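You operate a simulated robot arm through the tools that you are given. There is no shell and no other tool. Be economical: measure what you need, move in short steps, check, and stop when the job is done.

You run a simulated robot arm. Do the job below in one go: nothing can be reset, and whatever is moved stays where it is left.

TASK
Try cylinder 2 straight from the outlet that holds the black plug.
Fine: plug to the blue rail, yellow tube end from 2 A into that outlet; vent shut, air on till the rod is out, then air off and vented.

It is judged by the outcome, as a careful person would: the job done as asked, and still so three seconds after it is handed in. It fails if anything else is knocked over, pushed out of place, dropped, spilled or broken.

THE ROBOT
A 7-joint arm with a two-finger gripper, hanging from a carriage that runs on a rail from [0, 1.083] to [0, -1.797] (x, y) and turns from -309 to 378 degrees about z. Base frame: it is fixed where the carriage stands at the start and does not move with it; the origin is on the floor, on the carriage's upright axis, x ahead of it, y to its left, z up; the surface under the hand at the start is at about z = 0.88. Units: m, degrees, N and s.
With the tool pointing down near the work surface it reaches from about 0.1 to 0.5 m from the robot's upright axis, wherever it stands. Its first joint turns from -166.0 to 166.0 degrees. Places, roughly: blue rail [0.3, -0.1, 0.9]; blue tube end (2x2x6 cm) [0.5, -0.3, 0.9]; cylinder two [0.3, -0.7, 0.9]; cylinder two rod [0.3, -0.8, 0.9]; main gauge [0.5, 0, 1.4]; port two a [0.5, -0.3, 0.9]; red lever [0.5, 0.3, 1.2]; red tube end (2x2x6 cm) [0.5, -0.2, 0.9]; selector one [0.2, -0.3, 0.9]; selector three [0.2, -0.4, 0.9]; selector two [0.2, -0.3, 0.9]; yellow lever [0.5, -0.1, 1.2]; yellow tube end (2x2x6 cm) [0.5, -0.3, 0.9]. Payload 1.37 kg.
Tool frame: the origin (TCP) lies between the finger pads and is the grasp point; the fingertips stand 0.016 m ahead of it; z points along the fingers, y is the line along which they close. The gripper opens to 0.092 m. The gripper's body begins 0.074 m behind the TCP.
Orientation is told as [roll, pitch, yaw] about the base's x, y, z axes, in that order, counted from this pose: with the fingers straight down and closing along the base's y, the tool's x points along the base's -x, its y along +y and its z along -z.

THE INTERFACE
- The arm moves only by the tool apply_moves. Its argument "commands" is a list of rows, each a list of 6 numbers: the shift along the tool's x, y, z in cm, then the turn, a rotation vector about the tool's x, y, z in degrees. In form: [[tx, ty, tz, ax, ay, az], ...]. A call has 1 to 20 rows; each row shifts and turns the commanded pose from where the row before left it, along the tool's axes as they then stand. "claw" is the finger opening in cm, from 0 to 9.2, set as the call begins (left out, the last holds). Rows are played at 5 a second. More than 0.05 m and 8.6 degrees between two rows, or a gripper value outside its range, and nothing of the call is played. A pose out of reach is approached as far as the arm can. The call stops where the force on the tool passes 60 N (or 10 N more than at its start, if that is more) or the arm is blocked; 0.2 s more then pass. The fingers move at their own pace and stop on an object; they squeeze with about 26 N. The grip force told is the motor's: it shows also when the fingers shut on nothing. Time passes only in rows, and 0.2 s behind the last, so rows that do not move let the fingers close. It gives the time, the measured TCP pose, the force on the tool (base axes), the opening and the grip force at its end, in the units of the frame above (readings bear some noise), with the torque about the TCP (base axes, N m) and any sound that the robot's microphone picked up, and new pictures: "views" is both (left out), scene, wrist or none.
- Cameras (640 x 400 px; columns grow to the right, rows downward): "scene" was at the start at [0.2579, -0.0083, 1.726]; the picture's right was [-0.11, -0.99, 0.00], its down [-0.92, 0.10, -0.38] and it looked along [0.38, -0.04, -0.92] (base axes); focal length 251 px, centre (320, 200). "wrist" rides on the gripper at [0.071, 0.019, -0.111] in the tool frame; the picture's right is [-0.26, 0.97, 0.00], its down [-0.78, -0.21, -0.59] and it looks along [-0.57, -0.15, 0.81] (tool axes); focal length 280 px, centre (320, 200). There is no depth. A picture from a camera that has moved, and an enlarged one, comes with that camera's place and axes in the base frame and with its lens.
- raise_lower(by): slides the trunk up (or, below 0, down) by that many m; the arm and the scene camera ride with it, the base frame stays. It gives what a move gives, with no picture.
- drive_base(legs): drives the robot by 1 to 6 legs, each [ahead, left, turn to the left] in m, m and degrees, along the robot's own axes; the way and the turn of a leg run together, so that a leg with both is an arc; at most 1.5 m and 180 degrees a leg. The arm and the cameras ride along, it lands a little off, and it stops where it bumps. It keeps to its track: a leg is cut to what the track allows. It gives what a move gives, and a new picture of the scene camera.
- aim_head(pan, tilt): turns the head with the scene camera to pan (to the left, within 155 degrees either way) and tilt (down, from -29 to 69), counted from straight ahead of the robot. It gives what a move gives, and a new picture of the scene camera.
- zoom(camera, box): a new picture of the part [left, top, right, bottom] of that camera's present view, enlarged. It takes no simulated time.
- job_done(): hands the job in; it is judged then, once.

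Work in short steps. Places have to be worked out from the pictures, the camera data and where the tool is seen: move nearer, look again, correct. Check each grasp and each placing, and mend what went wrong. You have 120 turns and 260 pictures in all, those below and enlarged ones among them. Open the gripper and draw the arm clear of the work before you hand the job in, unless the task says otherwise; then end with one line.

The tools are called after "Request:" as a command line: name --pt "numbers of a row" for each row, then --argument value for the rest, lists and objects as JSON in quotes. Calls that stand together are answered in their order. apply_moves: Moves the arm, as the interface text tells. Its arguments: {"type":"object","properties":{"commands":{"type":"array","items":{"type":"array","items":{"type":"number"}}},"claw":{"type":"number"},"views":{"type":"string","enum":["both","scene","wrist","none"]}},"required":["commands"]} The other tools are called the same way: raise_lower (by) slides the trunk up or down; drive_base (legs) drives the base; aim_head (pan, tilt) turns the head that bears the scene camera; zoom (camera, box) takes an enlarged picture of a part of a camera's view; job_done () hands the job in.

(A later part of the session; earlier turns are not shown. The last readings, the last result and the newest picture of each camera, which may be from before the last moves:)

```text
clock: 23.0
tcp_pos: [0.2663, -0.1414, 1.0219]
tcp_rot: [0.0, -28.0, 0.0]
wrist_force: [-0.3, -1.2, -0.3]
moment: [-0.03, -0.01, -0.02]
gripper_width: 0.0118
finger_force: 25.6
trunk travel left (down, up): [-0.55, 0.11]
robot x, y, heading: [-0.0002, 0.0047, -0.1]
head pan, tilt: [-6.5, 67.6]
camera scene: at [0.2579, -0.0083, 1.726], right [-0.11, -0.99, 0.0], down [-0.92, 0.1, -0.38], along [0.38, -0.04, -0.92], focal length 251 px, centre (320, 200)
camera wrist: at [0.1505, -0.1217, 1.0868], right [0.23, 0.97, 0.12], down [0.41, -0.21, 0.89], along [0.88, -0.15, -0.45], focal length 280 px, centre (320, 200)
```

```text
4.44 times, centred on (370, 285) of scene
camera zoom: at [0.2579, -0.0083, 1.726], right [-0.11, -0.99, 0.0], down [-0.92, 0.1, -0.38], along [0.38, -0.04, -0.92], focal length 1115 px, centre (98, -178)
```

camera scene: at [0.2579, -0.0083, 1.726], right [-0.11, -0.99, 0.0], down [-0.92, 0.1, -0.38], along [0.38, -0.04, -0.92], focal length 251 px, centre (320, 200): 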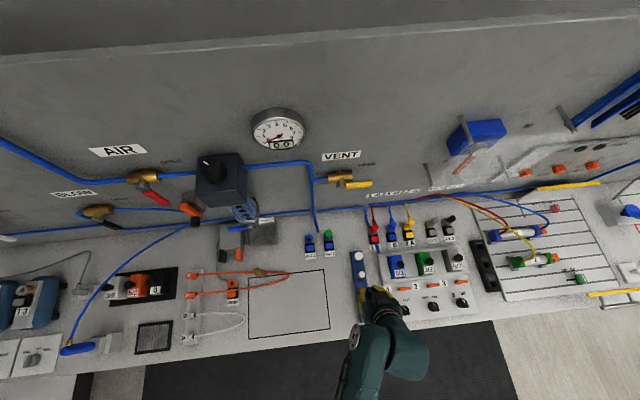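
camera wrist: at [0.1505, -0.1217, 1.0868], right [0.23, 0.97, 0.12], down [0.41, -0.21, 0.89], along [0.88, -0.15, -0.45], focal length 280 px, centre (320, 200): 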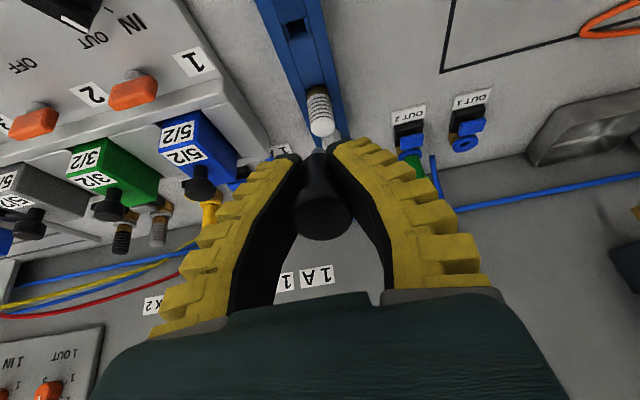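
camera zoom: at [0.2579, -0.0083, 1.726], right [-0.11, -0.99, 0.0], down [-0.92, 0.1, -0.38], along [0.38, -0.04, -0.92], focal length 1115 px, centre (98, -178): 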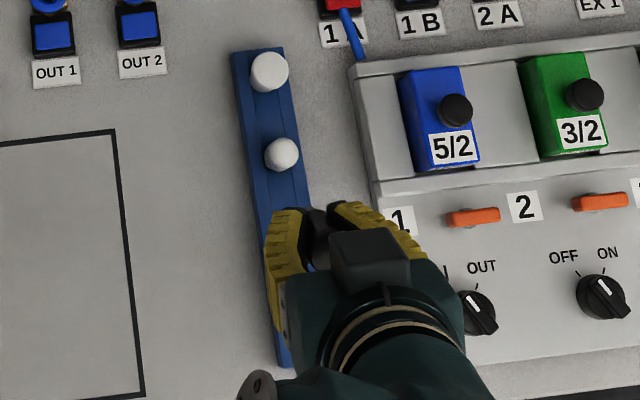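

Plug looks parallel to the white pegs, i.e. vertical; stem tip about (0.270, -0.140, 0.996). Nudging to hole centre and lowering most of the way, then looking.

Request:
apply_moves --pt "0.265 -0.12 -0.14 0 0 0" --pt "1.17 0 2.2 0 0 0" --pt "1.17 0 2.2 0 0 0" --pt "0.94 0 1.77 0 0 0" --pt "0.47 0 0.88 0 0 0" --pt "0 0 0 0 0 0"

Request:
zoom --camera "wrist" --box '[220, 80, 420, 220]'

Request:
zoom --camera "scene" --box '[340, 250, 400, 310]'

```text
clock: 24.4
tcp_pos: [0.2621, -0.143, 0.9436]
tcp_rot: [0.0, -28.0, 0.0]
wrist_force: [0.1, -0.6, 0.9]
moment: [0.01, 0.03, 0.02]
gripper_width: 0.0112
finger_force: 26.1
trunk travel left (down, up): [-0.55, 0.11]
robot x, y, heading: [-0.0006, 0.0009, -0.1]
head pan, tilt: [-6.5, 67.6]
camera scene: at [0.2579, -0.0083, 1.726], right [-0.11, -0.99, 0.0], down [-0.92, 0.1, -0.38], along [0.38, -0.04, -0.92], focal length 251 px, centre (320, 200)
camera wrist: at [0.148, -0.1235, 1.007], right [0.23, 0.97, 0.12], down [0.41, -0.21, 0.89], along [0.88, -0.15, -0.45], focal length 280 px, centre (320, 200)
```

scene: 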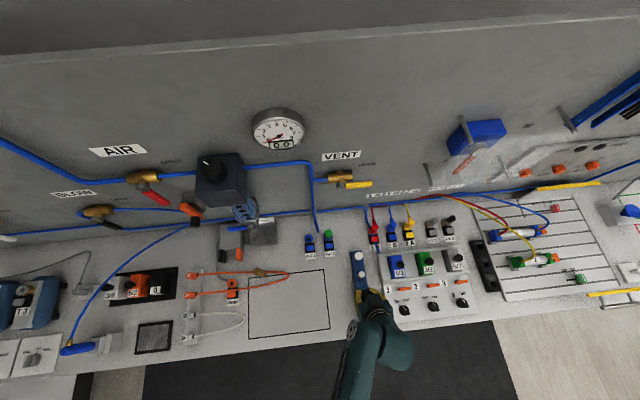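
wrist: 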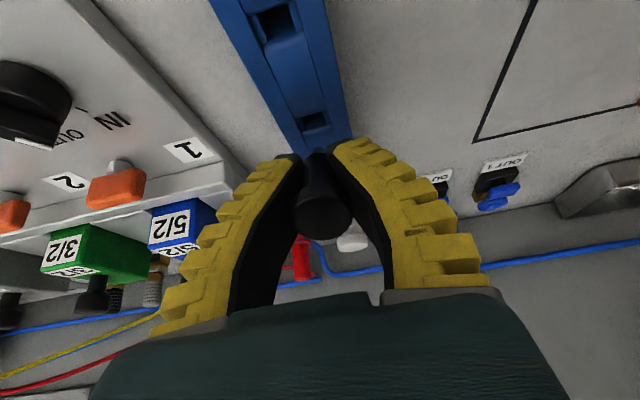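

```text
2.86 times, centred on (320, 150) of wrist
camera zoom: at [0.148, -0.1235, 1.007], right [0.23, 0.97, 0.12], down [0.41, -0.21, 0.89], along [0.88, -0.15, -0.45], focal length 801 px, centre (320, 343)
```

zoom: 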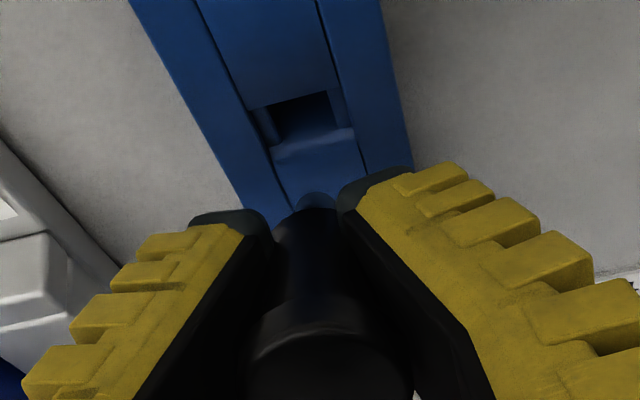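

```text
6.67 times, centred on (370, 280) of scene
camera zoom: at [0.2579, -0.0083, 1.726], right [-0.11, -0.99, 0.0], down [-0.92, 0.1, -0.38], along [0.38, -0.04, -0.92], focal length 1672 px, centre (-13, -333)
```

zoom: 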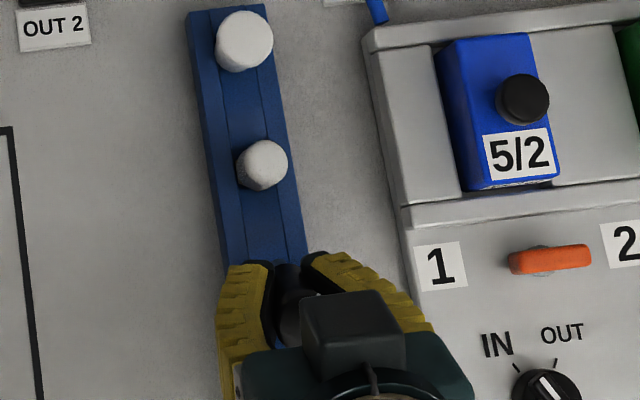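

Stem tip is at about (0.266, -0.141, 0.917); the hole at about (0.263, -0.139, 0.90). Shifting −2 mm in x, +1 mm in y, and lowering 1 cm more.

Request:
apply_moves --pt "0.18 0.12 -0.09 0 0 0" --pt "0.235 0 0.44 0 0 0" --pt "0.235 0 0.44 0 0 0" --pt "0 0 0 0 0 0" --views "wrist"

Request:
zoom --camera "wrist" --box '[260, 90, 380, 180]'

```text
clock: 25.4
tcp_pos: [0.2618, -0.1408, 0.9323]
tcp_rot: [0.0, -28.1, 0.0]
wrist_force: [0.4, 0.1, -1.2]
moment: [0.0, 0.0, 0.02]
gripper_width: 0.0109
finger_force: 26.3
trunk travel left (down, up): [-0.55, 0.11]
robot x, y, heading: [-0.0004, -0.0011, 0.0]
head pan, tilt: [-6.5, 67.6]
camera wrist: at [0.1455, -0.1218, 0.9972], right [0.23, 0.96, 0.12], down [0.41, -0.21, 0.89], along [0.88, -0.15, -0.45], focal length 280 px, centre (320, 200)
```

wrist: 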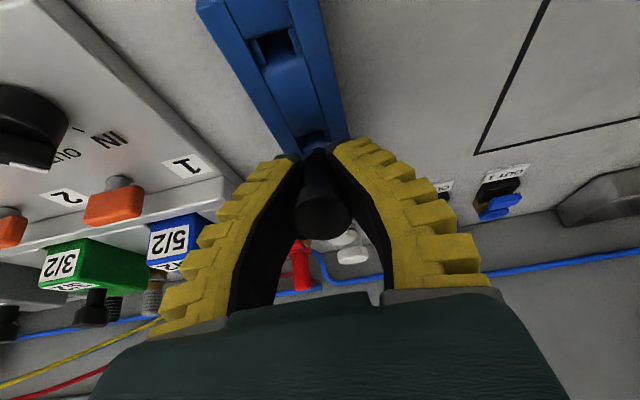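

```text
4.44 times, centred on (320, 135) of wrist
camera zoom: at [0.1455, -0.1218, 0.9972], right [0.23, 0.96, 0.12], down [0.41, -0.21, 0.89], along [0.88, -0.15, -0.45], focal length 1246 px, centre (320, 489)
```

zoom: 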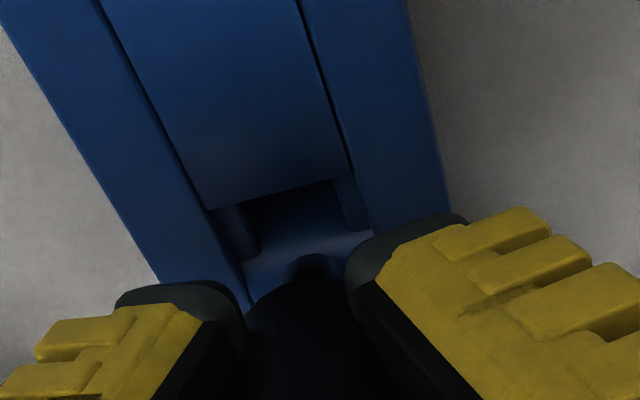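

Stem is aligned in y and near the hole. Lowering gently in 2–3 mm steps.

Request:
apply_moves --pt "0.09 0 -0.05 0 0 0" --pt "0.14 0 0.265 0 0 0" --pt "0.14 0 0.265 0 0 0" --pt "0 0 0 0 0 0" --views "wrist"

Request:
zoom --camera "wrist" --box '[260, 90, 380, 180]'

```text
clock: 26.4
tcp_pos: [0.26, -0.1422, 0.9287]
tcp_rot: [-0.1, -28.2, 0.0]
wrist_force: [-4.5, 1.0, 18.0]
moment: [0.07, -0.16, -0.01]
gripper_width: 0.0118
finger_force: 25.7
trunk travel left (down, up): [-0.55, 0.11]
robot x, y, heading: [-0.0026, 0.0006, -0.1]
head pan, tilt: [-6.5, 67.6]
camera wrist: at [0.1456, -0.1225, 0.992], right [0.23, 0.97, 0.12], down [0.41, -0.21, 0.89], along [0.88, -0.16, -0.44], focal length 280 px, centre (320, 200)
```

wrist: 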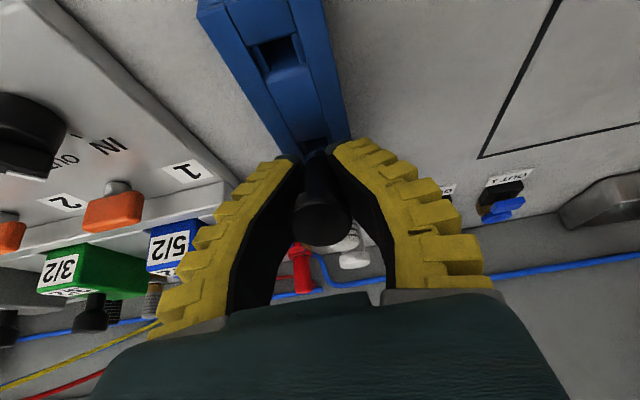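

```text
4.44 times, centred on (320, 135) of wrist
camera zoom: at [0.1456, -0.1225, 0.992], right [0.23, 0.97, 0.12], down [0.41, -0.21, 0.89], along [0.88, -0.16, -0.44], focal length 1246 px, centre (320, 489)
```

zoom: 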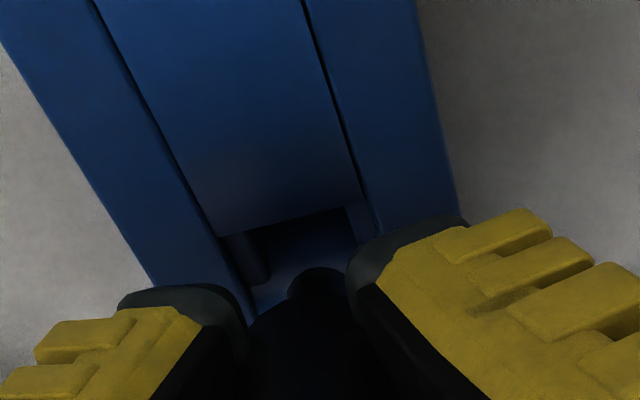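

Contact at 18 N: the stem is on the far rim of the hole. Lifting 3 mm, shifting 3 mm toward the robot, and lowering again.

Request:
apply_moves --pt "-0.19 0 -0.35 0 0 0" --pt "0.31 0 -0.165 0 0 0" --pt "0.14 0 0.265 0 0 0" --pt "0 0 0 0 0 0" --views "wrist"

Request:
zoom --camera "wrist" --box '[260, 90, 380, 180]'

```text
clock: 27.4
tcp_pos: [0.2543, -0.1412, 0.9286]
tcp_rot: [0.0, -28.0, 0.0]
wrist_force: [0.5, -0.1, 0.5]
moment: [0.03, -0.04, -0.02]
gripper_width: 0.0115
finger_force: 26.4
trunk travel left (down, up): [-0.55, 0.11]
robot x, y, heading: [0.0044, -0.0004, -0.0]
head pan, tilt: [-6.5, 67.6]
camera wrist: at [0.1408, -0.1211, 0.9917], right [0.23, 0.96, 0.12], down [0.41, -0.21, 0.89], along [0.88, -0.15, -0.45], focal length 280 px, centre (320, 200)
```

wrist: 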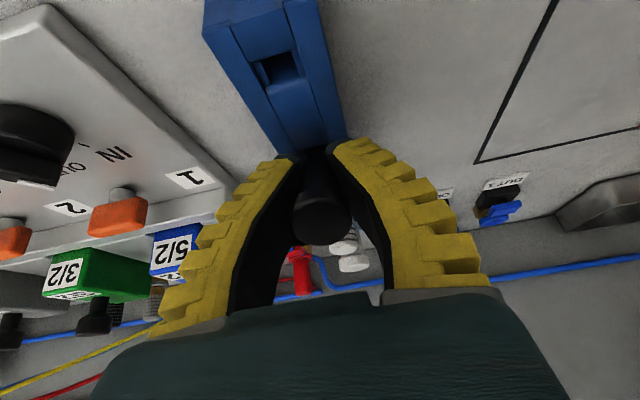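

```text
4.44 times, centred on (320, 135) of wrist
camera zoom: at [0.1408, -0.1211, 0.9917], right [0.23, 0.96, 0.12], down [0.41, -0.21, 0.89], along [0.88, -0.15, -0.45], focal length 1246 px, centre (320, 489)
```

zoom: 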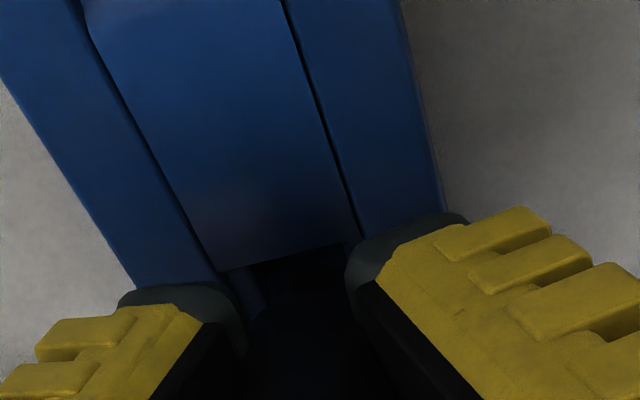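

No force now at the same height, so the stem is over the hole. Continuing down in small steps.

Request:
apply_moves --pt "0.14 0 0.265 0 0 0" --pt "0.14 0 0.265 0 0 0" --pt "0 0 0 0 0 0" --views "none"

```text
clock: 28.2
tcp_pos: [0.2559, -0.1416, 0.9228]
tcp_rot: [-0.2, -28.1, 0.0]
wrist_force: [-8.7, 0.5, 17.5]
moment: [-0.02, -0.12, 0.01]
gripper_width: 0.0117
finger_force: 26.1
trunk travel left (down, up): [-0.55, 0.11]
robot x, y, heading: [-0.0009, 0.0018, -0.1]
head pan, tilt: [-6.5, 67.6]
```

Request:
apply_moves --pt "0 0 0 0 0 0"

Request:
zoom --camera "wrist" --box '[240, 90, 400, 210]'

Request:
zoom --camera "scene" --box '[345, 250, 405, 310]'

```text
clock: 28.6
tcp_pos: [0.2559, -0.1402, 0.9203]
tcp_rot: [0.0, -27.7, 0.0]
wrist_force: [-0.1, -1.4, -1.3]
moment: [-0.07, -0.01, -0.02]
gripper_width: 0.0118
finger_force: 25.6
trunk travel left (down, up): [-0.55, 0.11]
robot x, y, heading: [-0.0001, -0.0018, -0.1]
head pan, tilt: [-6.5, 67.6]
camera scene: at [0.2579, -0.0084, 1.7255], right [-0.11, -0.99, 0.0], down [-0.92, 0.1, -0.38], along [0.38, -0.04, -0.92], focal length 251 px, centre (320, 200)
camera wrist: at [0.1403, -0.1212, 0.9849], right [0.23, 0.96, 0.12], down [0.41, -0.21, 0.88], along [0.88, -0.15, -0.45], focal length 280 px, centre (320, 200)
```

scene: 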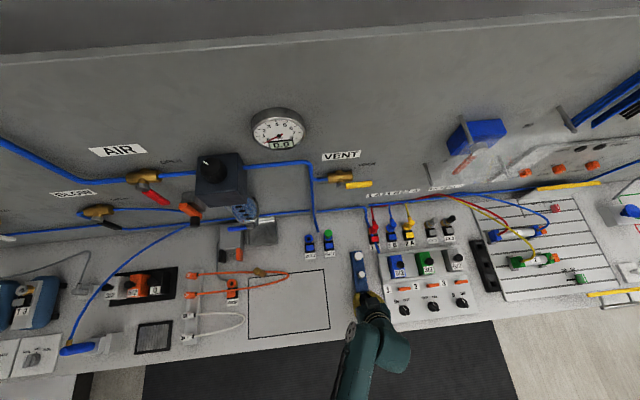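
wrist: 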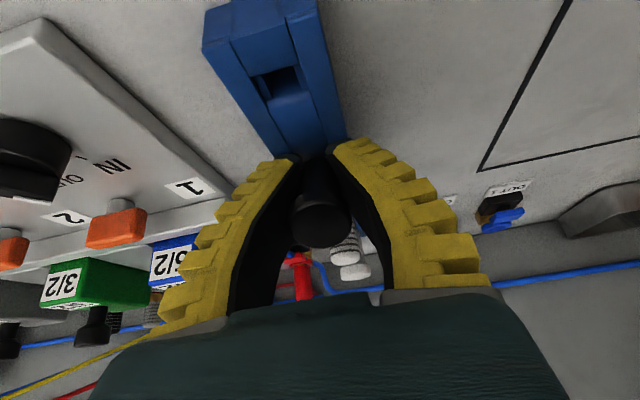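

```text
3.33 times, centred on (320, 150) of wrist
camera zoom: at [0.1403, -0.1212, 0.9849], right [0.23, 0.96, 0.12], down [0.41, -0.21, 0.88], along [0.88, -0.15, -0.45], focal length 935 px, centre (320, 367)
```

zoom: 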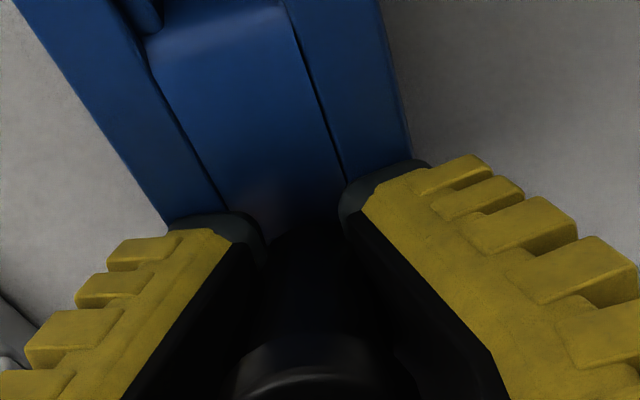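

```text
6.67 times, centred on (375, 280) of scene
camera zoom: at [0.2579, -0.0084, 1.7255], right [-0.11, -0.99, 0.0], down [-0.92, 0.1, -0.38], along [0.38, -0.04, -0.92], focal length 1672 px, centre (-47, -333)
```

zoom: 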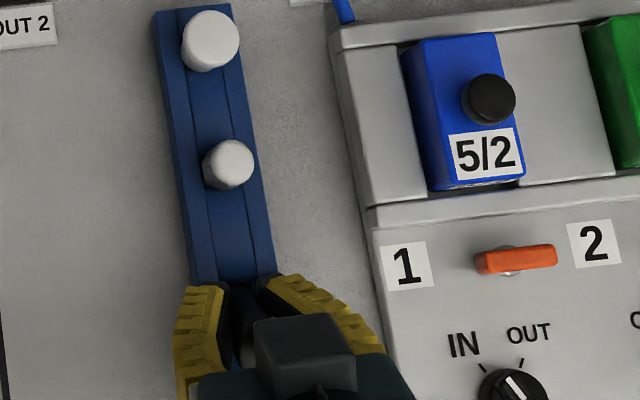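

Force vanished and the plug dropped a few mm: the stem has entered the hole. Pressing further in small steps.

Request:
apply_moves --pt "0.12 0 0.22 0 0 0" --pt "0.12 0 0.22 0 0 0" --pt "0 0 0 0 0 0" --views "none"

```text
clock: 29.4
tcp_pos: [0.2546, -0.1415, 0.9181]
tcp_rot: [-0.2, -28.1, 0.0]
wrist_force: [-12.1, 4.0, 28.1]
moment: [0.16, 0.33, -0.12]
gripper_width: 0.0117
finger_force: 26.4
trunk travel left (down, up): [-0.55, 0.11]
robot x, y, heading: [0.0024, 0.0006, -0.1]
head pan, tilt: [-6.5, 67.6]
```

28 N with some side force; probably fingers or body touching the rail. I'll back off 2 mm and test sideways whether the stem is captured.

Request:
apply_moves --pt "-0.1 0 -0.19 0 0 0" --pt "0 0 0 0 0 0" --views "none"

Request:
apply_moves --pt "-0.26 0 0.14 0 0 0" --pt "0 0 0 0 0 0" --views "none"

Request:
apply_moves --pt "-0.26 0 0.14 0 0 0" --pt "0 0 0 0 0 0" --views "wrist"

```text
clock: 30.0
tcp_pos: [0.2561, -0.1419, 0.9186]
tcp_rot: [0.1, -27.9, 0.0]
wrist_force: [-4.7, 1.4, 11.1]
moment: [0.06, 0.21, 0.04]
gripper_width: 0.0115
finger_force: 26.2
trunk travel left (down, up): [-0.55, 0.11]
robot x, y, heading: [0.0003, 0.0014, 0.1]
head pan, tilt: [-6.5, 67.6]
```

```text
clock: 30.6
tcp_pos: [0.256, -0.1411, 0.9176]
tcp_rot: [0.0, -27.8, 0.1]
wrist_force: [-15.5, 0.3, 20.2]
moment: [0.05, 0.37, 0.02]
gripper_width: 0.0116
finger_force: 25.9
trunk travel left (down, up): [-0.55, 0.11]
robot x, y, heading: [-0.0028, 0.0028, -0.0]
head pan, tilt: [-6.5, 67.6]
```

```text
clock: 31.2
tcp_pos: [0.2566, -0.1418, 0.9179]
tcp_rot: [0.0, -27.6, 0.0]
wrist_force: [-28.1, 0.9, 28.8]
moment: [0.07, 0.72, -0.01]
gripper_width: 0.012
finger_force: 26.2
trunk travel left (down, up): [-0.55, 0.11]
robot x, y, heading: [0.0001, -0.0041, 0.2]
head pan, tilt: [-6.5, 67.6]
camera wrist: at [0.1423, -0.1215, 0.9821], right [0.23, 0.96, 0.12], down [0.42, -0.21, 0.88], along [0.88, -0.15, -0.45], focal length 280 px, centre (320, 200)
```

wrist: 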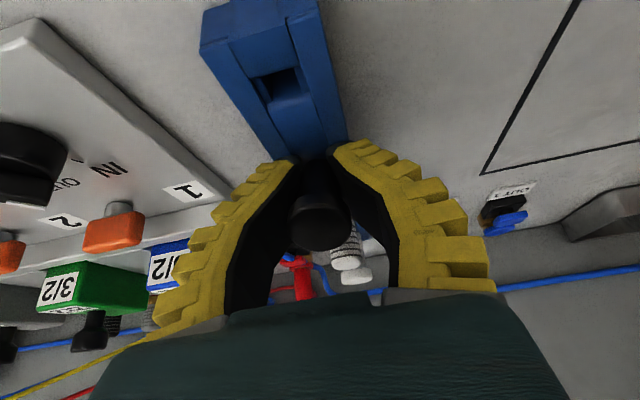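

Stem is captured (pushes back in +x). Relaxing back and probing slightly to −x while pressing down.

Request:
apply_moves --pt "0.52 0 -0.28 0 0 0" --pt "0.18 0 -0.1 0 0 0" --pt "0 0 0 0 0 0" --views "none"

Request:
apply_moves --pt "0.12 0 0.22 0 0 0" --pt "0 0 0 0 0 0" --views "none"

Request:
apply_moves --pt "0.12 0 0.22 0 0 0" --pt "0 0 0 0 0 0" --views "wrist"

```text
clock: 32.0
tcp_pos: [0.2558, -0.14, 0.9198]
tcp_rot: [0.0, -28.1, 0.1]
wrist_force: [3.2, 0.1, -1.2]
moment: [-0.01, 0.01, 0.02]
gripper_width: 0.0117
finger_force: 25.6
trunk travel left (down, up): [-0.55, 0.11]
robot x, y, heading: [-0.0034, -0.0011, 0.2]
head pan, tilt: [-6.5, 67.6]
```

```text
clock: 32.6
tcp_pos: [0.2561, -0.1404, 0.9182]
tcp_rot: [-0.2, -28.3, 0.0]
wrist_force: [-3.3, 4.3, 21.6]
moment: [0.15, 0.09, -0.07]
gripper_width: 0.0112
finger_force: 26.1
trunk travel left (down, up): [-0.55, 0.11]
robot x, y, heading: [0.0014, 0.003, 0.1]
head pan, tilt: [-6.5, 67.6]
```

```text
clock: 33.2
tcp_pos: [0.256, -0.1424, 0.9173]
tcp_rot: [-0.1, -28.3, 0.0]
wrist_force: [-7.0, 10.8, 44.7]
moment: [0.22, 0.34, -0.29]
gripper_width: 0.0113
finger_force: 25.9
trunk travel left (down, up): [-0.55, 0.11]
robot x, y, heading: [-0.0015, -0.0003, 0.0]
head pan, tilt: [-6.5, 67.6]
camera wrist: at [0.1411, -0.1215, 0.98], right [0.23, 0.97, 0.12], down [0.41, -0.21, 0.89], along [0.88, -0.16, -0.44], focal length 280 px, centre (320, 200)
```

wrist: 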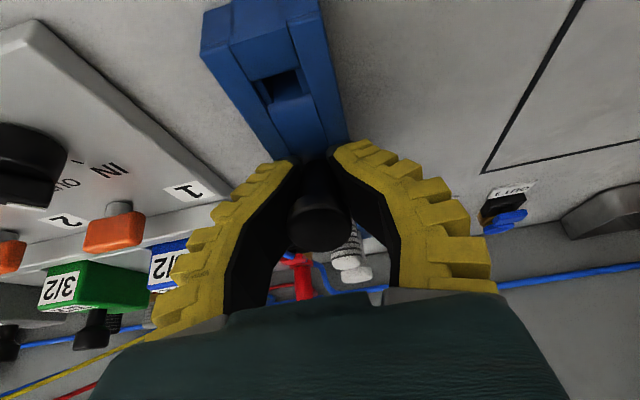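

Hard stop with fingers apparently touching the rail's top. Easing off slightly and opening, then lifting off to inspect the plug.

Request:
apply_moves --pt "-0.17 0 -0.32 0 0 0" --pt "0 0 0 0 0 0" --views "none"

Request:
apply_moves --pt "0 0 0 0 0 0" --pt "0 0 0 0 0 0" --pt "0 0 0 0 0 0" --claw 3.6 --views "wrist"

Request:
zoom --camera "wrist" --box '[240, 110, 400, 270]'

```text
clock: 33.8
tcp_pos: [0.2557, -0.1413, 0.9184]
tcp_rot: [0.0, -28.2, 0.1]
wrist_force: [1.1, 3.2, 24.5]
moment: [0.07, 0.1, 0.01]
gripper_width: 0.0116
finger_force: 26.2
trunk travel left (down, up): [-0.55, 0.11]
robot x, y, heading: [-0.0002, 0.0008, -0.0]
head pan, tilt: [-6.5, 67.6]
```

```text
clock: 34.6
tcp_pos: [0.2526, -0.1403, 0.9156]
tcp_rot: [0.1, -27.9, 0.0]
wrist_force: [0.7, 0.7, 0.2]
moment: [0.04, 0.05, -0.04]
gripper_width: 0.0395
finger_force: 2.9
trunk travel left (down, up): [-0.55, 0.11]
robot x, y, heading: [-0.0027, 0.0022, 0.3]
head pan, tilt: [-6.5, 67.6]
camera wrist: at [0.1384, -0.121, 0.981], right [0.23, 0.96, 0.12], down [0.41, -0.21, 0.89], along [0.88, -0.15, -0.45], focal length 280 px, centre (320, 200)
```

wrist: 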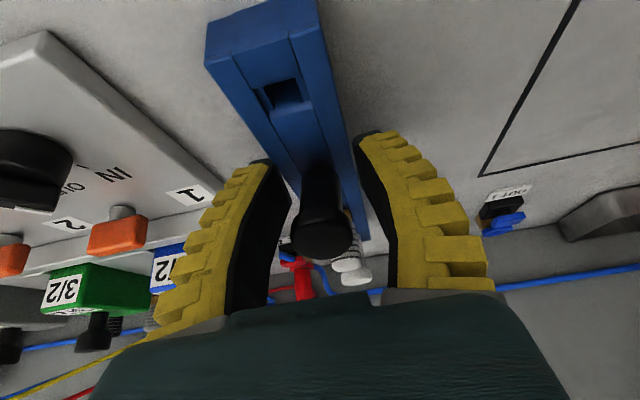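

```text
2.50 times, centred on (320, 190) of wrist
camera zoom: at [0.1384, -0.121, 0.981], right [0.23, 0.96, 0.12], down [0.41, -0.21, 0.89], along [0.88, -0.15, -0.45], focal length 701 px, centre (320, 225)
```

zoom: 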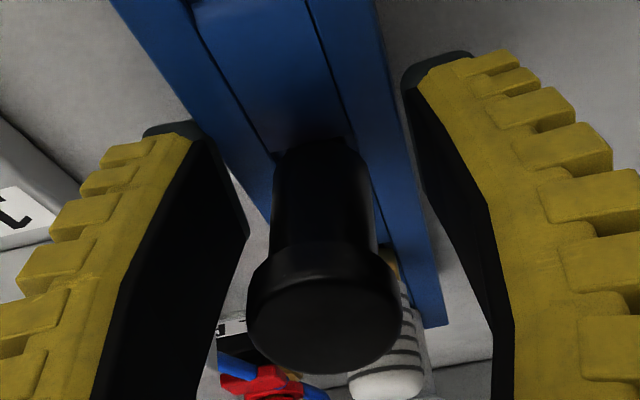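

The plug stands in the rail on its own. Withdrawing the hand backward along its own axis to check.

Request:
apply_moves --pt "0 0 -3 0 0 0" --pt "0 0 -4 0 0 0" --pt "0 0 0 0 0 0"

Request:
zoom --camera "wrist" --box '[240, 70, 400, 230]'

Request:
zoom --camera "scene" --box '[335, 240, 405, 320]'

```text
clock: 35.4
tcp_pos: [0.2219, -0.1409, 0.9794]
tcp_rot: [-0.1, -28.0, 0.0]
wrist_force: [-0.3, -0.2, 0.5]
moment: [-0.01, 0.01, -0.02]
gripper_width: 0.0393
finger_force: 2.3
trunk travel left (down, up): [-0.55, 0.11]
robot x, y, heading: [-0.0011, -0.0013, -0.0]
head pan, tilt: [-6.5, 67.6]
camera scene: at [0.2579, -0.0083, 1.7259], right [-0.11, -0.99, 0.0], down [-0.92, 0.1, -0.38], along [0.38, -0.04, -0.92], focal length 251 px, centre (320, 200)
camera wrist: at [0.1065, -0.1213, 1.044], right [0.23, 0.97, 0.12], down [0.41, -0.21, 0.89], along [0.88, -0.15, -0.45], focal length 280 px, centre (320, 200)
```

scene: 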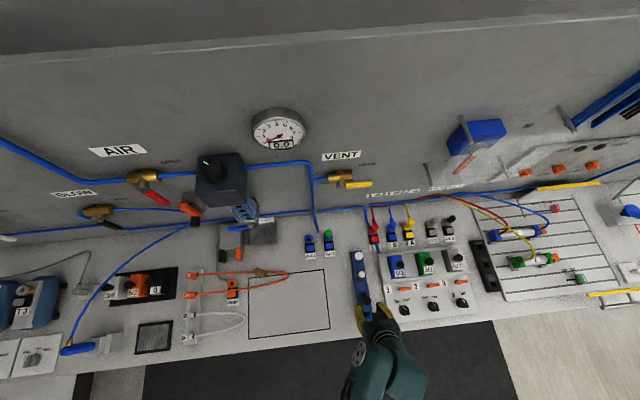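
wrist: 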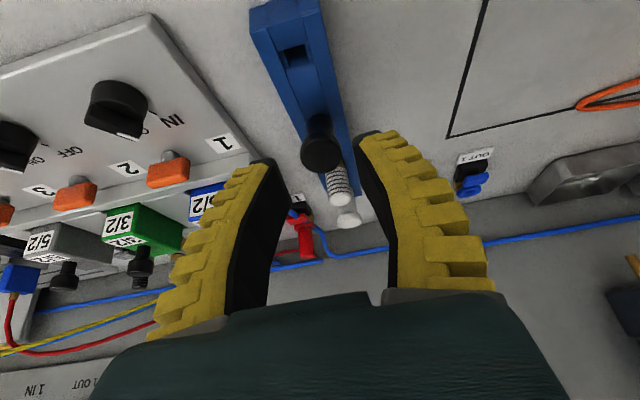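

```text
2.50 times, centred on (320, 150) of wrist
camera zoom: at [0.1065, -0.1213, 1.044], right [0.23, 0.97, 0.12], down [0.41, -0.21, 0.89], along [0.88, -0.15, -0.45], focal length 701 px, centre (320, 325)
```

zoom: 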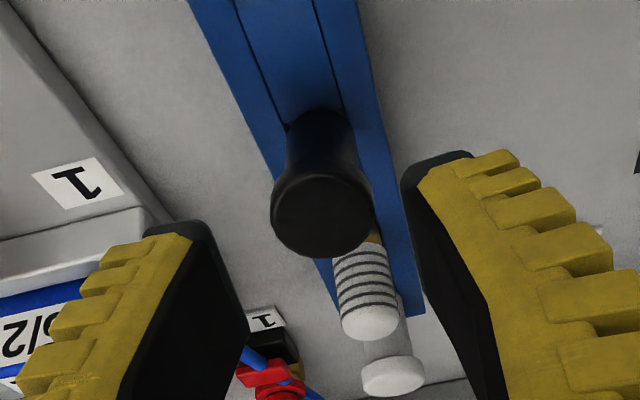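

```text
5.00 times, centred on (370, 280) of scene
camera zoom: at [0.2579, -0.0083, 1.7259], right [-0.11, -0.99, 0.0], down [-0.92, 0.1, -0.38], along [0.38, -0.04, -0.92], focal length 1254 px, centre (70, -200)
```

zoom: 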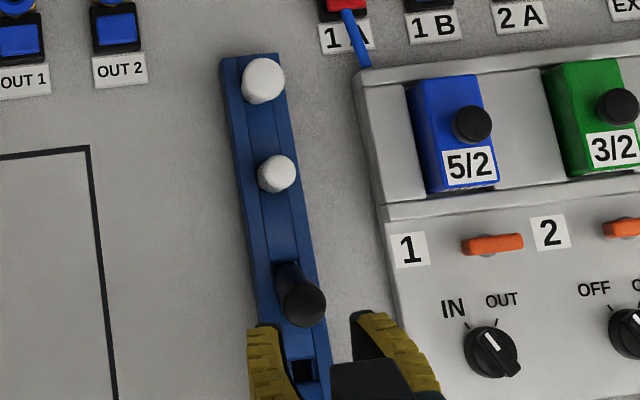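

The plug leans ~20° toward the robot and may not be fully seated. I'll re-grasp it higher, straighten it and push it down.

Request:
apply_moves --pt "-0.67 0 1.6 0 0 0" --pt "0 0 2 0 0 0" --pt "0 0 2 0 0 0" --pt "0 0 0 0 0 0" --views "wrist"

Request:
zoom --camera "wrist" --box '[220, 80, 420, 260]'

```text
clock: 36.4
tcp_pos: [0.2545, -0.1426, 0.9332]
tcp_rot: [0.0, -28.0, 0.0]
wrist_force: [-0.6, -0.1, -0.1]
moment: [-0.01, -0.01, 0.01]
gripper_width: 0.0396
finger_force: 2.5
trunk travel left (down, up): [-0.55, 0.11]
robot x, y, heading: [-0.0034, 0.0002, -0.1]
head pan, tilt: [-6.5, 67.6]
camera wrist: at [0.1389, -0.1218, 0.9972], right [0.23, 0.97, 0.12], down [0.41, -0.21, 0.89], along [0.88, -0.15, -0.45], focal length 280 px, centre (320, 200)
```

wrist: 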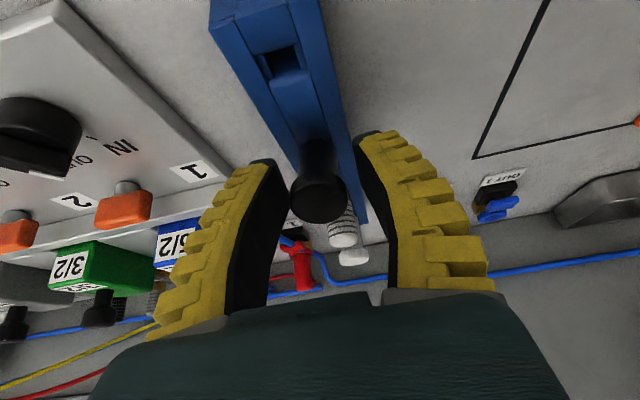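

```text
2.22 times, centred on (320, 170) of wrist
camera zoom: at [0.1389, -0.1218, 0.9972], right [0.23, 0.97, 0.12], down [0.41, -0.21, 0.89], along [0.88, -0.15, -0.45], focal length 623 px, centre (320, 267)
```

zoom: 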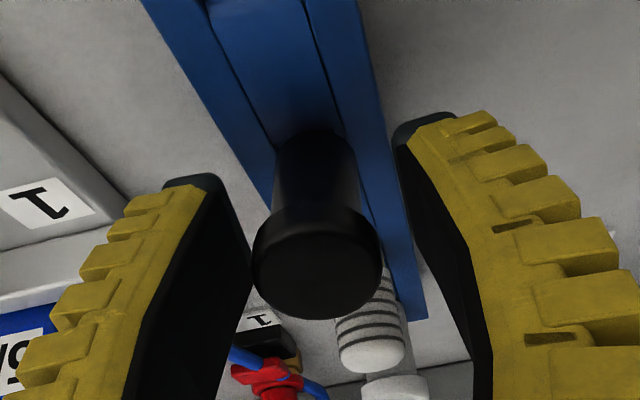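

Head at about (0.2505, -0.142, 0.941), body bottom near rail height: it's mostly in, leaning ~15°. Closing on it, straightening, and pushing.

Request:
apply_moves --pt "0 0 0 0 0 0" --pt "0 0 0 0 0 0" --pt "0 0 0 0 0 0" --claw 0 --views "none"

Request:
apply_moves --pt "-0.33 0 0.1 0 5 0" --pt "-0.33 0 0.1 0 5 0" --pt "0 0 0 0 0 0" --views "none"

```text
clock: 37.2
tcp_pos: [0.253, -0.1421, 0.9321]
tcp_rot: [0.0, -27.9, -0.1]
wrist_force: [-3.6, 0.4, -1.4]
moment: [0.01, 0.14, 0.01]
gripper_width: 0.0105
finger_force: 25.6
trunk travel left (down, up): [-0.55, 0.11]
robot x, y, heading: [0.0003, 0.0013, -0.2]
head pan, tilt: [-6.5, 67.6]
```

```text
clock: 38.0
tcp_pos: [0.2585, -0.1408, 0.9334]
tcp_rot: [-0.1, -17.9, 0.1]
wrist_force: [-3.7, 0.1, -0.5]
moment: [0.01, 0.14, 0.0]
gripper_width: 0.0104
finger_force: 26.1
trunk travel left (down, up): [-0.55, 0.11]
robot x, y, heading: [0.0007, -0.0015, -0.0]
head pan, tilt: [-6.5, 67.6]
```

Straightened ~10° with small forces. Pushing down 3 mm at a time.

Request:
apply_moves --pt "0 0 0 0 4 0" --pt "0.07 0 0.29 0 0 0" --pt "0 0 0 0 0 0" --views "none"

Request:
apply_moves --pt "0.07 0 0.29 0 0 0" --pt "0 0 0 0 0 0"

Request:
zoom --camera "scene" --box '[335, 240, 405, 320]'

Request:
zoom --camera "wrist" --box '[220, 80, 420, 260]'

```text
clock: 38.8
tcp_pos: [0.2611, -0.1405, 0.9309]
tcp_rot: [0.0, -14.1, -0.1]
wrist_force: [0.1, -0.4, -0.2]
moment: [-0.02, -0.04, -0.02]
gripper_width: 0.0105
finger_force: 26.0
trunk travel left (down, up): [-0.55, 0.11]
robot x, y, heading: [-0.002, 0.0018, 0.1]
head pan, tilt: [-6.5, 67.6]
```

```text
clock: 39.4
tcp_pos: [0.2606, -0.141, 0.9297]
tcp_rot: [0.0, -14.1, 0.0]
wrist_force: [0.8, -0.4, 0.7]
moment: [-0.01, -0.01, -0.01]
gripper_width: 0.0103
finger_force: 26.4
trunk travel left (down, up): [-0.55, 0.11]
robot x, y, heading: [0.0036, 0.0006, 0.1]
head pan, tilt: [-6.5, 67.6]
camera scene: at [0.258, -0.0083, 1.726], right [-0.11, -0.99, 0.0], down [-0.92, 0.1, -0.38], along [0.38, -0.04, -0.92], focal length 251 px, centre (320, 200)
camera wrist: at [0.1647, -0.122, 1.0184], right [0.25, 0.97, 0.06], down [0.61, -0.21, 0.76], along [0.75, -0.15, -0.65], focal length 280 px, centre (320, 200)
```

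scene: 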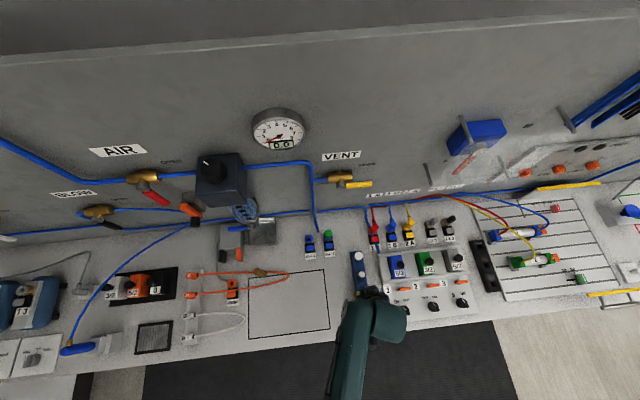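
wrist: 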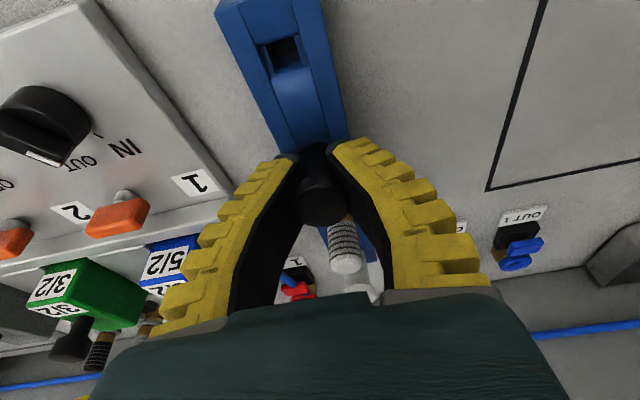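

```text
5.00 times, centred on (370, 280) of scene
camera zoom: at [0.258, -0.0083, 1.726], right [-0.11, -0.99, 0.0], down [-0.92, 0.1, -0.38], along [0.38, -0.04, -0.92], focal length 1254 px, centre (70, -200)
```

zoom: 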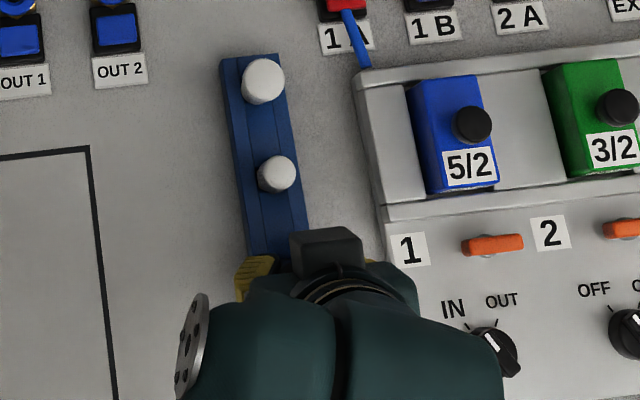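

```text
2.22 times, centred on (320, 170) of wrist
camera zoom: at [0.1647, -0.122, 1.0184], right [0.25, 0.97, 0.06], down [0.61, -0.21, 0.76], along [0.75, -0.15, -0.65], focal length 623 px, centre (320, 267)
```

zoom: 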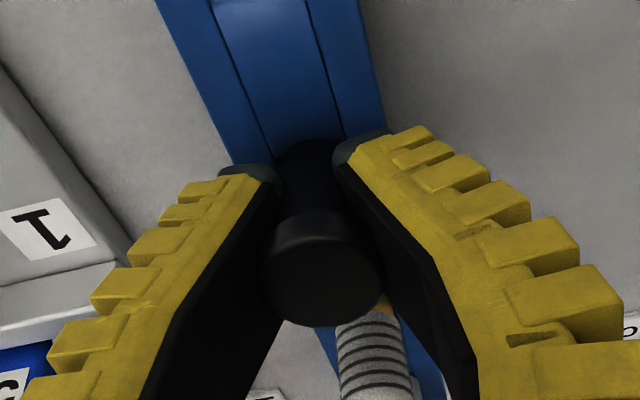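

No resistance; it is still going in. Pushing further.

Request:
apply_moves --pt "0.07 0 0.29 0 0 0" --pt "0 0 0 0 0 0" --views "none"

Request:
apply_moves --pt "0.07 0 0.29 0 0 0" --pt "0 0 0 0 0 0" --views "none"

Request:
apply_moves --pt "0.07 0 0.29 0 0 0" --pt "0 0 0 0 0 0" --views "wrist"

```text
clock: 40.0
tcp_pos: [0.2625, -0.1427, 0.9274]
tcp_rot: [-0.1, -14.2, -0.1]
wrist_force: [-2.8, 2.0, 18.0]
moment: [0.01, 0.17, -0.01]
gripper_width: 0.0104
finger_force: 26.0
trunk travel left (down, up): [-0.55, 0.11]
robot x, y, heading: [0.0018, 0.0005, 0.3]
head pan, tilt: [-6.5, 67.6]
```

```text
clock: 40.6
tcp_pos: [0.2619, -0.1413, 0.9242]
tcp_rot: [-0.1, -14.1, -0.1]
wrist_force: [0.7, 1.1, 19.1]
moment: [0.01, 0.1, -0.02]
gripper_width: 0.0112
finger_force: 26.3
trunk travel left (down, up): [-0.55, 0.11]
robot x, y, heading: [0.0028, 0.0005, -0.1]
head pan, tilt: [-6.5, 67.6]
```

```text
clock: 41.2
tcp_pos: [0.2627, -0.1412, 0.9203]
tcp_rot: [-0.2, -14.3, 0.0]
wrist_force: [2.1, 1.7, 19.4]
moment: [0.01, 0.09, 0.01]
gripper_width: 0.0118
finger_force: 25.7
trunk travel left (down, up): [-0.55, 0.11]
robot x, y, heading: [-0.0011, 0.0007, -0.2]
head pan, tilt: [-6.5, 67.6]
camera wrist: at [0.1662, -0.1223, 1.0099], right [0.25, 0.97, 0.06], down [0.61, -0.21, 0.76], along [0.75, -0.15, -0.64], focal length 280 px, centre (320, 200)
```

wrist: 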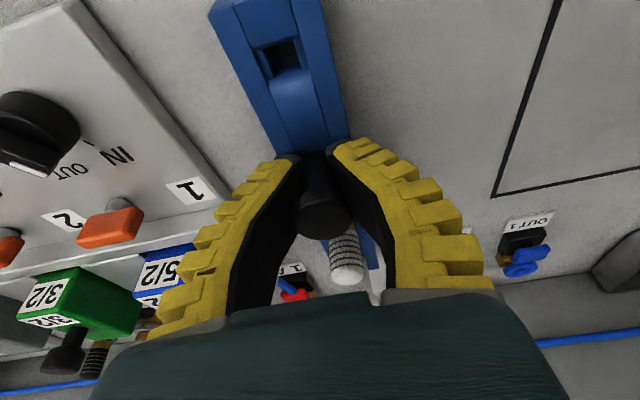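

A steady ~19 N with fingers sliding down the body: the plug is bottomed. Releasing and backing off to verify.

Request:
apply_moves --pt "0 0 0 0 0 0" --pt "0 0 0 0 0 0" --pt "0 0 -3 0 0 0" --pt "0 0 -4 0 0 0" --pt "4 0 -2 0 0 0" --pt "3 0 0 0 0 0" --pt "0 0 0 0 0 0" --claw 3.8

Request:
zoom --camera "scene" --box '[335, 240, 405, 320]'

Request:
zoom --camera "wrist" --box '[220, 70, 420, 250]'

```text
clock: 42.8
tcp_pos: [0.1702, -0.1416, 0.9899]
tcp_rot: [0.0, -14.0, -0.1]
wrist_force: [0.8, 0.0, -0.8]
moment: [0.02, 0.01, 0.03]
gripper_width: 0.0411
finger_force: 2.3
trunk travel left (down, up): [-0.55, 0.11]
robot x, y, heading: [-0.0022, -0.001, 0.0]
head pan, tilt: [-6.5, 67.6]
camera scene: at [0.2578, -0.0083, 1.7259], right [-0.11, -0.99, 0.0], down [-0.92, 0.1, -0.38], along [0.38, -0.04, -0.92], focal length 251 px, centre (320, 200)
camera wrist: at [0.0739, -0.1223, 1.08], right [0.25, 0.97, 0.06], down [0.61, -0.21, 0.76], along [0.75, -0.15, -0.65], focal length 280 px, centre (320, 200)
```

scene: 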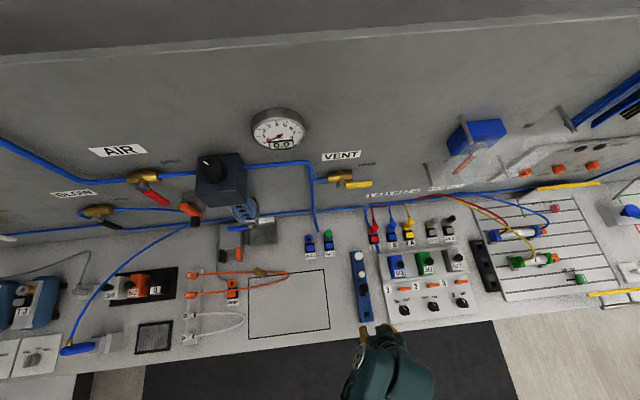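
wrist: 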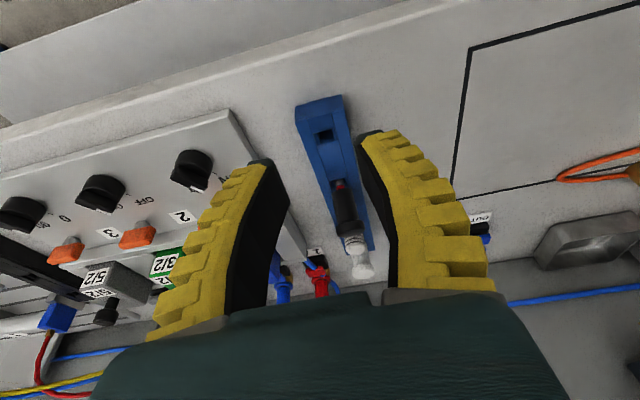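

```text
5.00 times, centred on (370, 280) of scene
camera zoom: at [0.2578, -0.0083, 1.7259], right [-0.11, -0.99, 0.0], down [-0.92, 0.1, -0.38], along [0.38, -0.04, -0.92], focal length 1254 px, centre (70, -200)
```

zoom: 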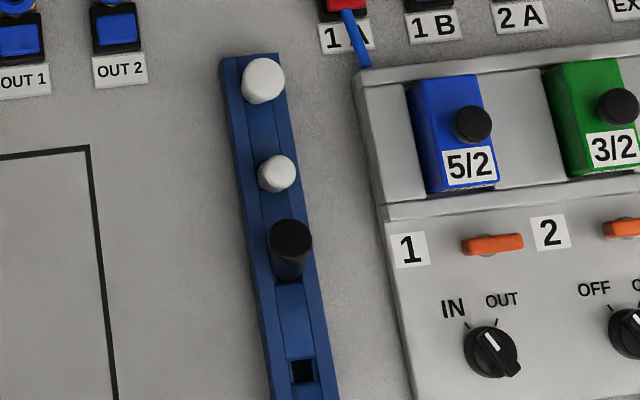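

```text
2.22 times, centred on (320, 160) of wrist
camera zoom: at [0.0739, -0.1223, 1.08], right [0.25, 0.97, 0.06], down [0.61, -0.21, 0.76], along [0.75, -0.15, -0.65], focal length 623 px, centre (320, 289)
```

zoom: 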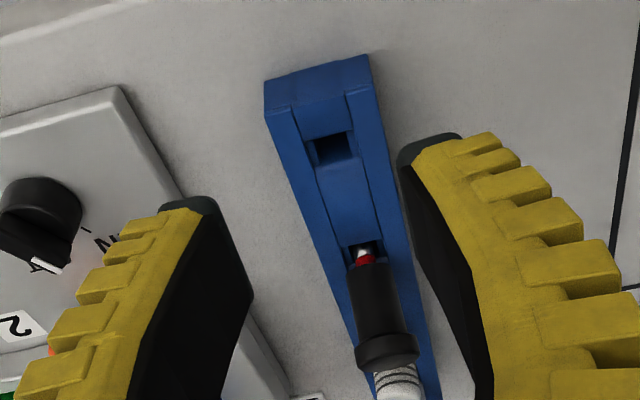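

Now it leans ~34° toward +x: stem is in the hole mouth but not seated. I'll re-grasp higher up with the tool tilted to +20°, then straighten and push home. First moving above it.

Request:
apply_moves --pt "0 0 -1 0 7 0" --pt "0 0 0 0 7 0" --pt "0 0 0 0 7 0" --pt "0 0 0 0 7 0" --pt "0 0 0 0 6 0" --pt "-4.2 0 -1.53 0 0 0" --pt "-4.2 0 -1.53 0 0 0" --pt "-4.2 0 -1.53 0 0 0" --pt "0 0 0 0 0 0" --claw 4.6

Request:
zoom --camera "wrist" --box '[220, 70, 420, 250]'

```text
clock: 44.8
tcp_pos: [0.3035, -0.1416, 1.0]
tcp_rot: [0.0, 20.0, 0.1]
wrist_force: [0.3, 0.0, 0.4]
moment: [-0.02, 0.05, -0.02]
gripper_width: 0.0492
finger_force: 2.3
trunk travel left (down, up): [-0.55, 0.11]
robot x, y, heading: [0.0026, 0.001, 0.3]
head pan, tilt: [-6.5, 67.6]
camera scene: at [0.258, -0.0083, 1.726], right [-0.11, -0.99, 0.0], down [-0.92, 0.1, -0.38], along [0.38, -0.04, -0.92], focal length 251 px, centre (320, 200)
camera wrist: at [0.274, -0.1222, 1.1269], right [0.25, 0.97, -0.09], down [0.93, -0.21, 0.29], along [0.26, -0.15, -0.95], focal length 280 px, centre (320, 200)
```

scene: 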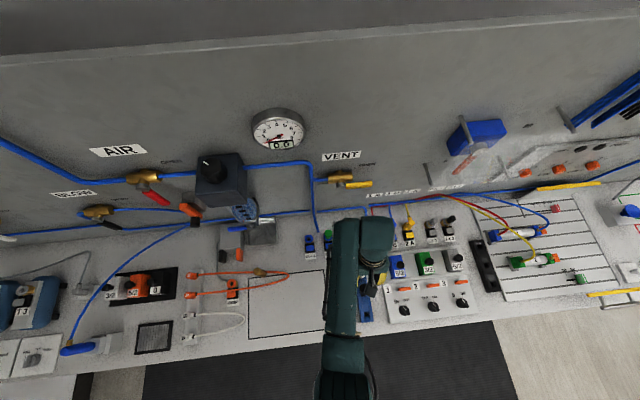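
wrist: 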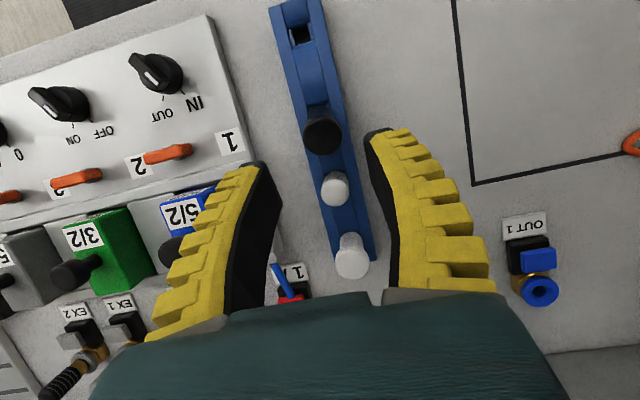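

```text
2.22 times, centred on (320, 160) of wrist
camera zoom: at [0.274, -0.1222, 1.1269], right [0.25, 0.97, -0.09], down [0.93, -0.21, 0.29], along [0.26, -0.15, -0.95], focal length 623 px, centre (320, 289)
```

zoom: 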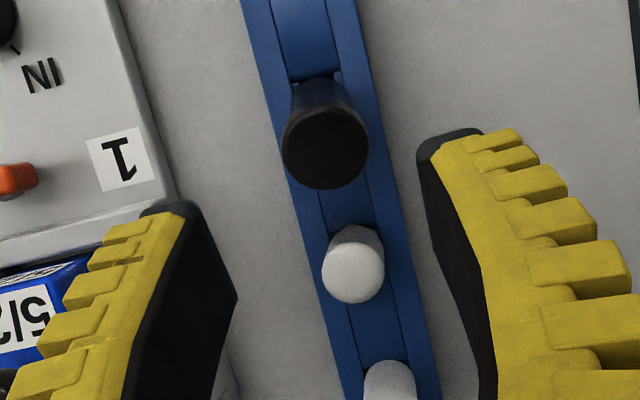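

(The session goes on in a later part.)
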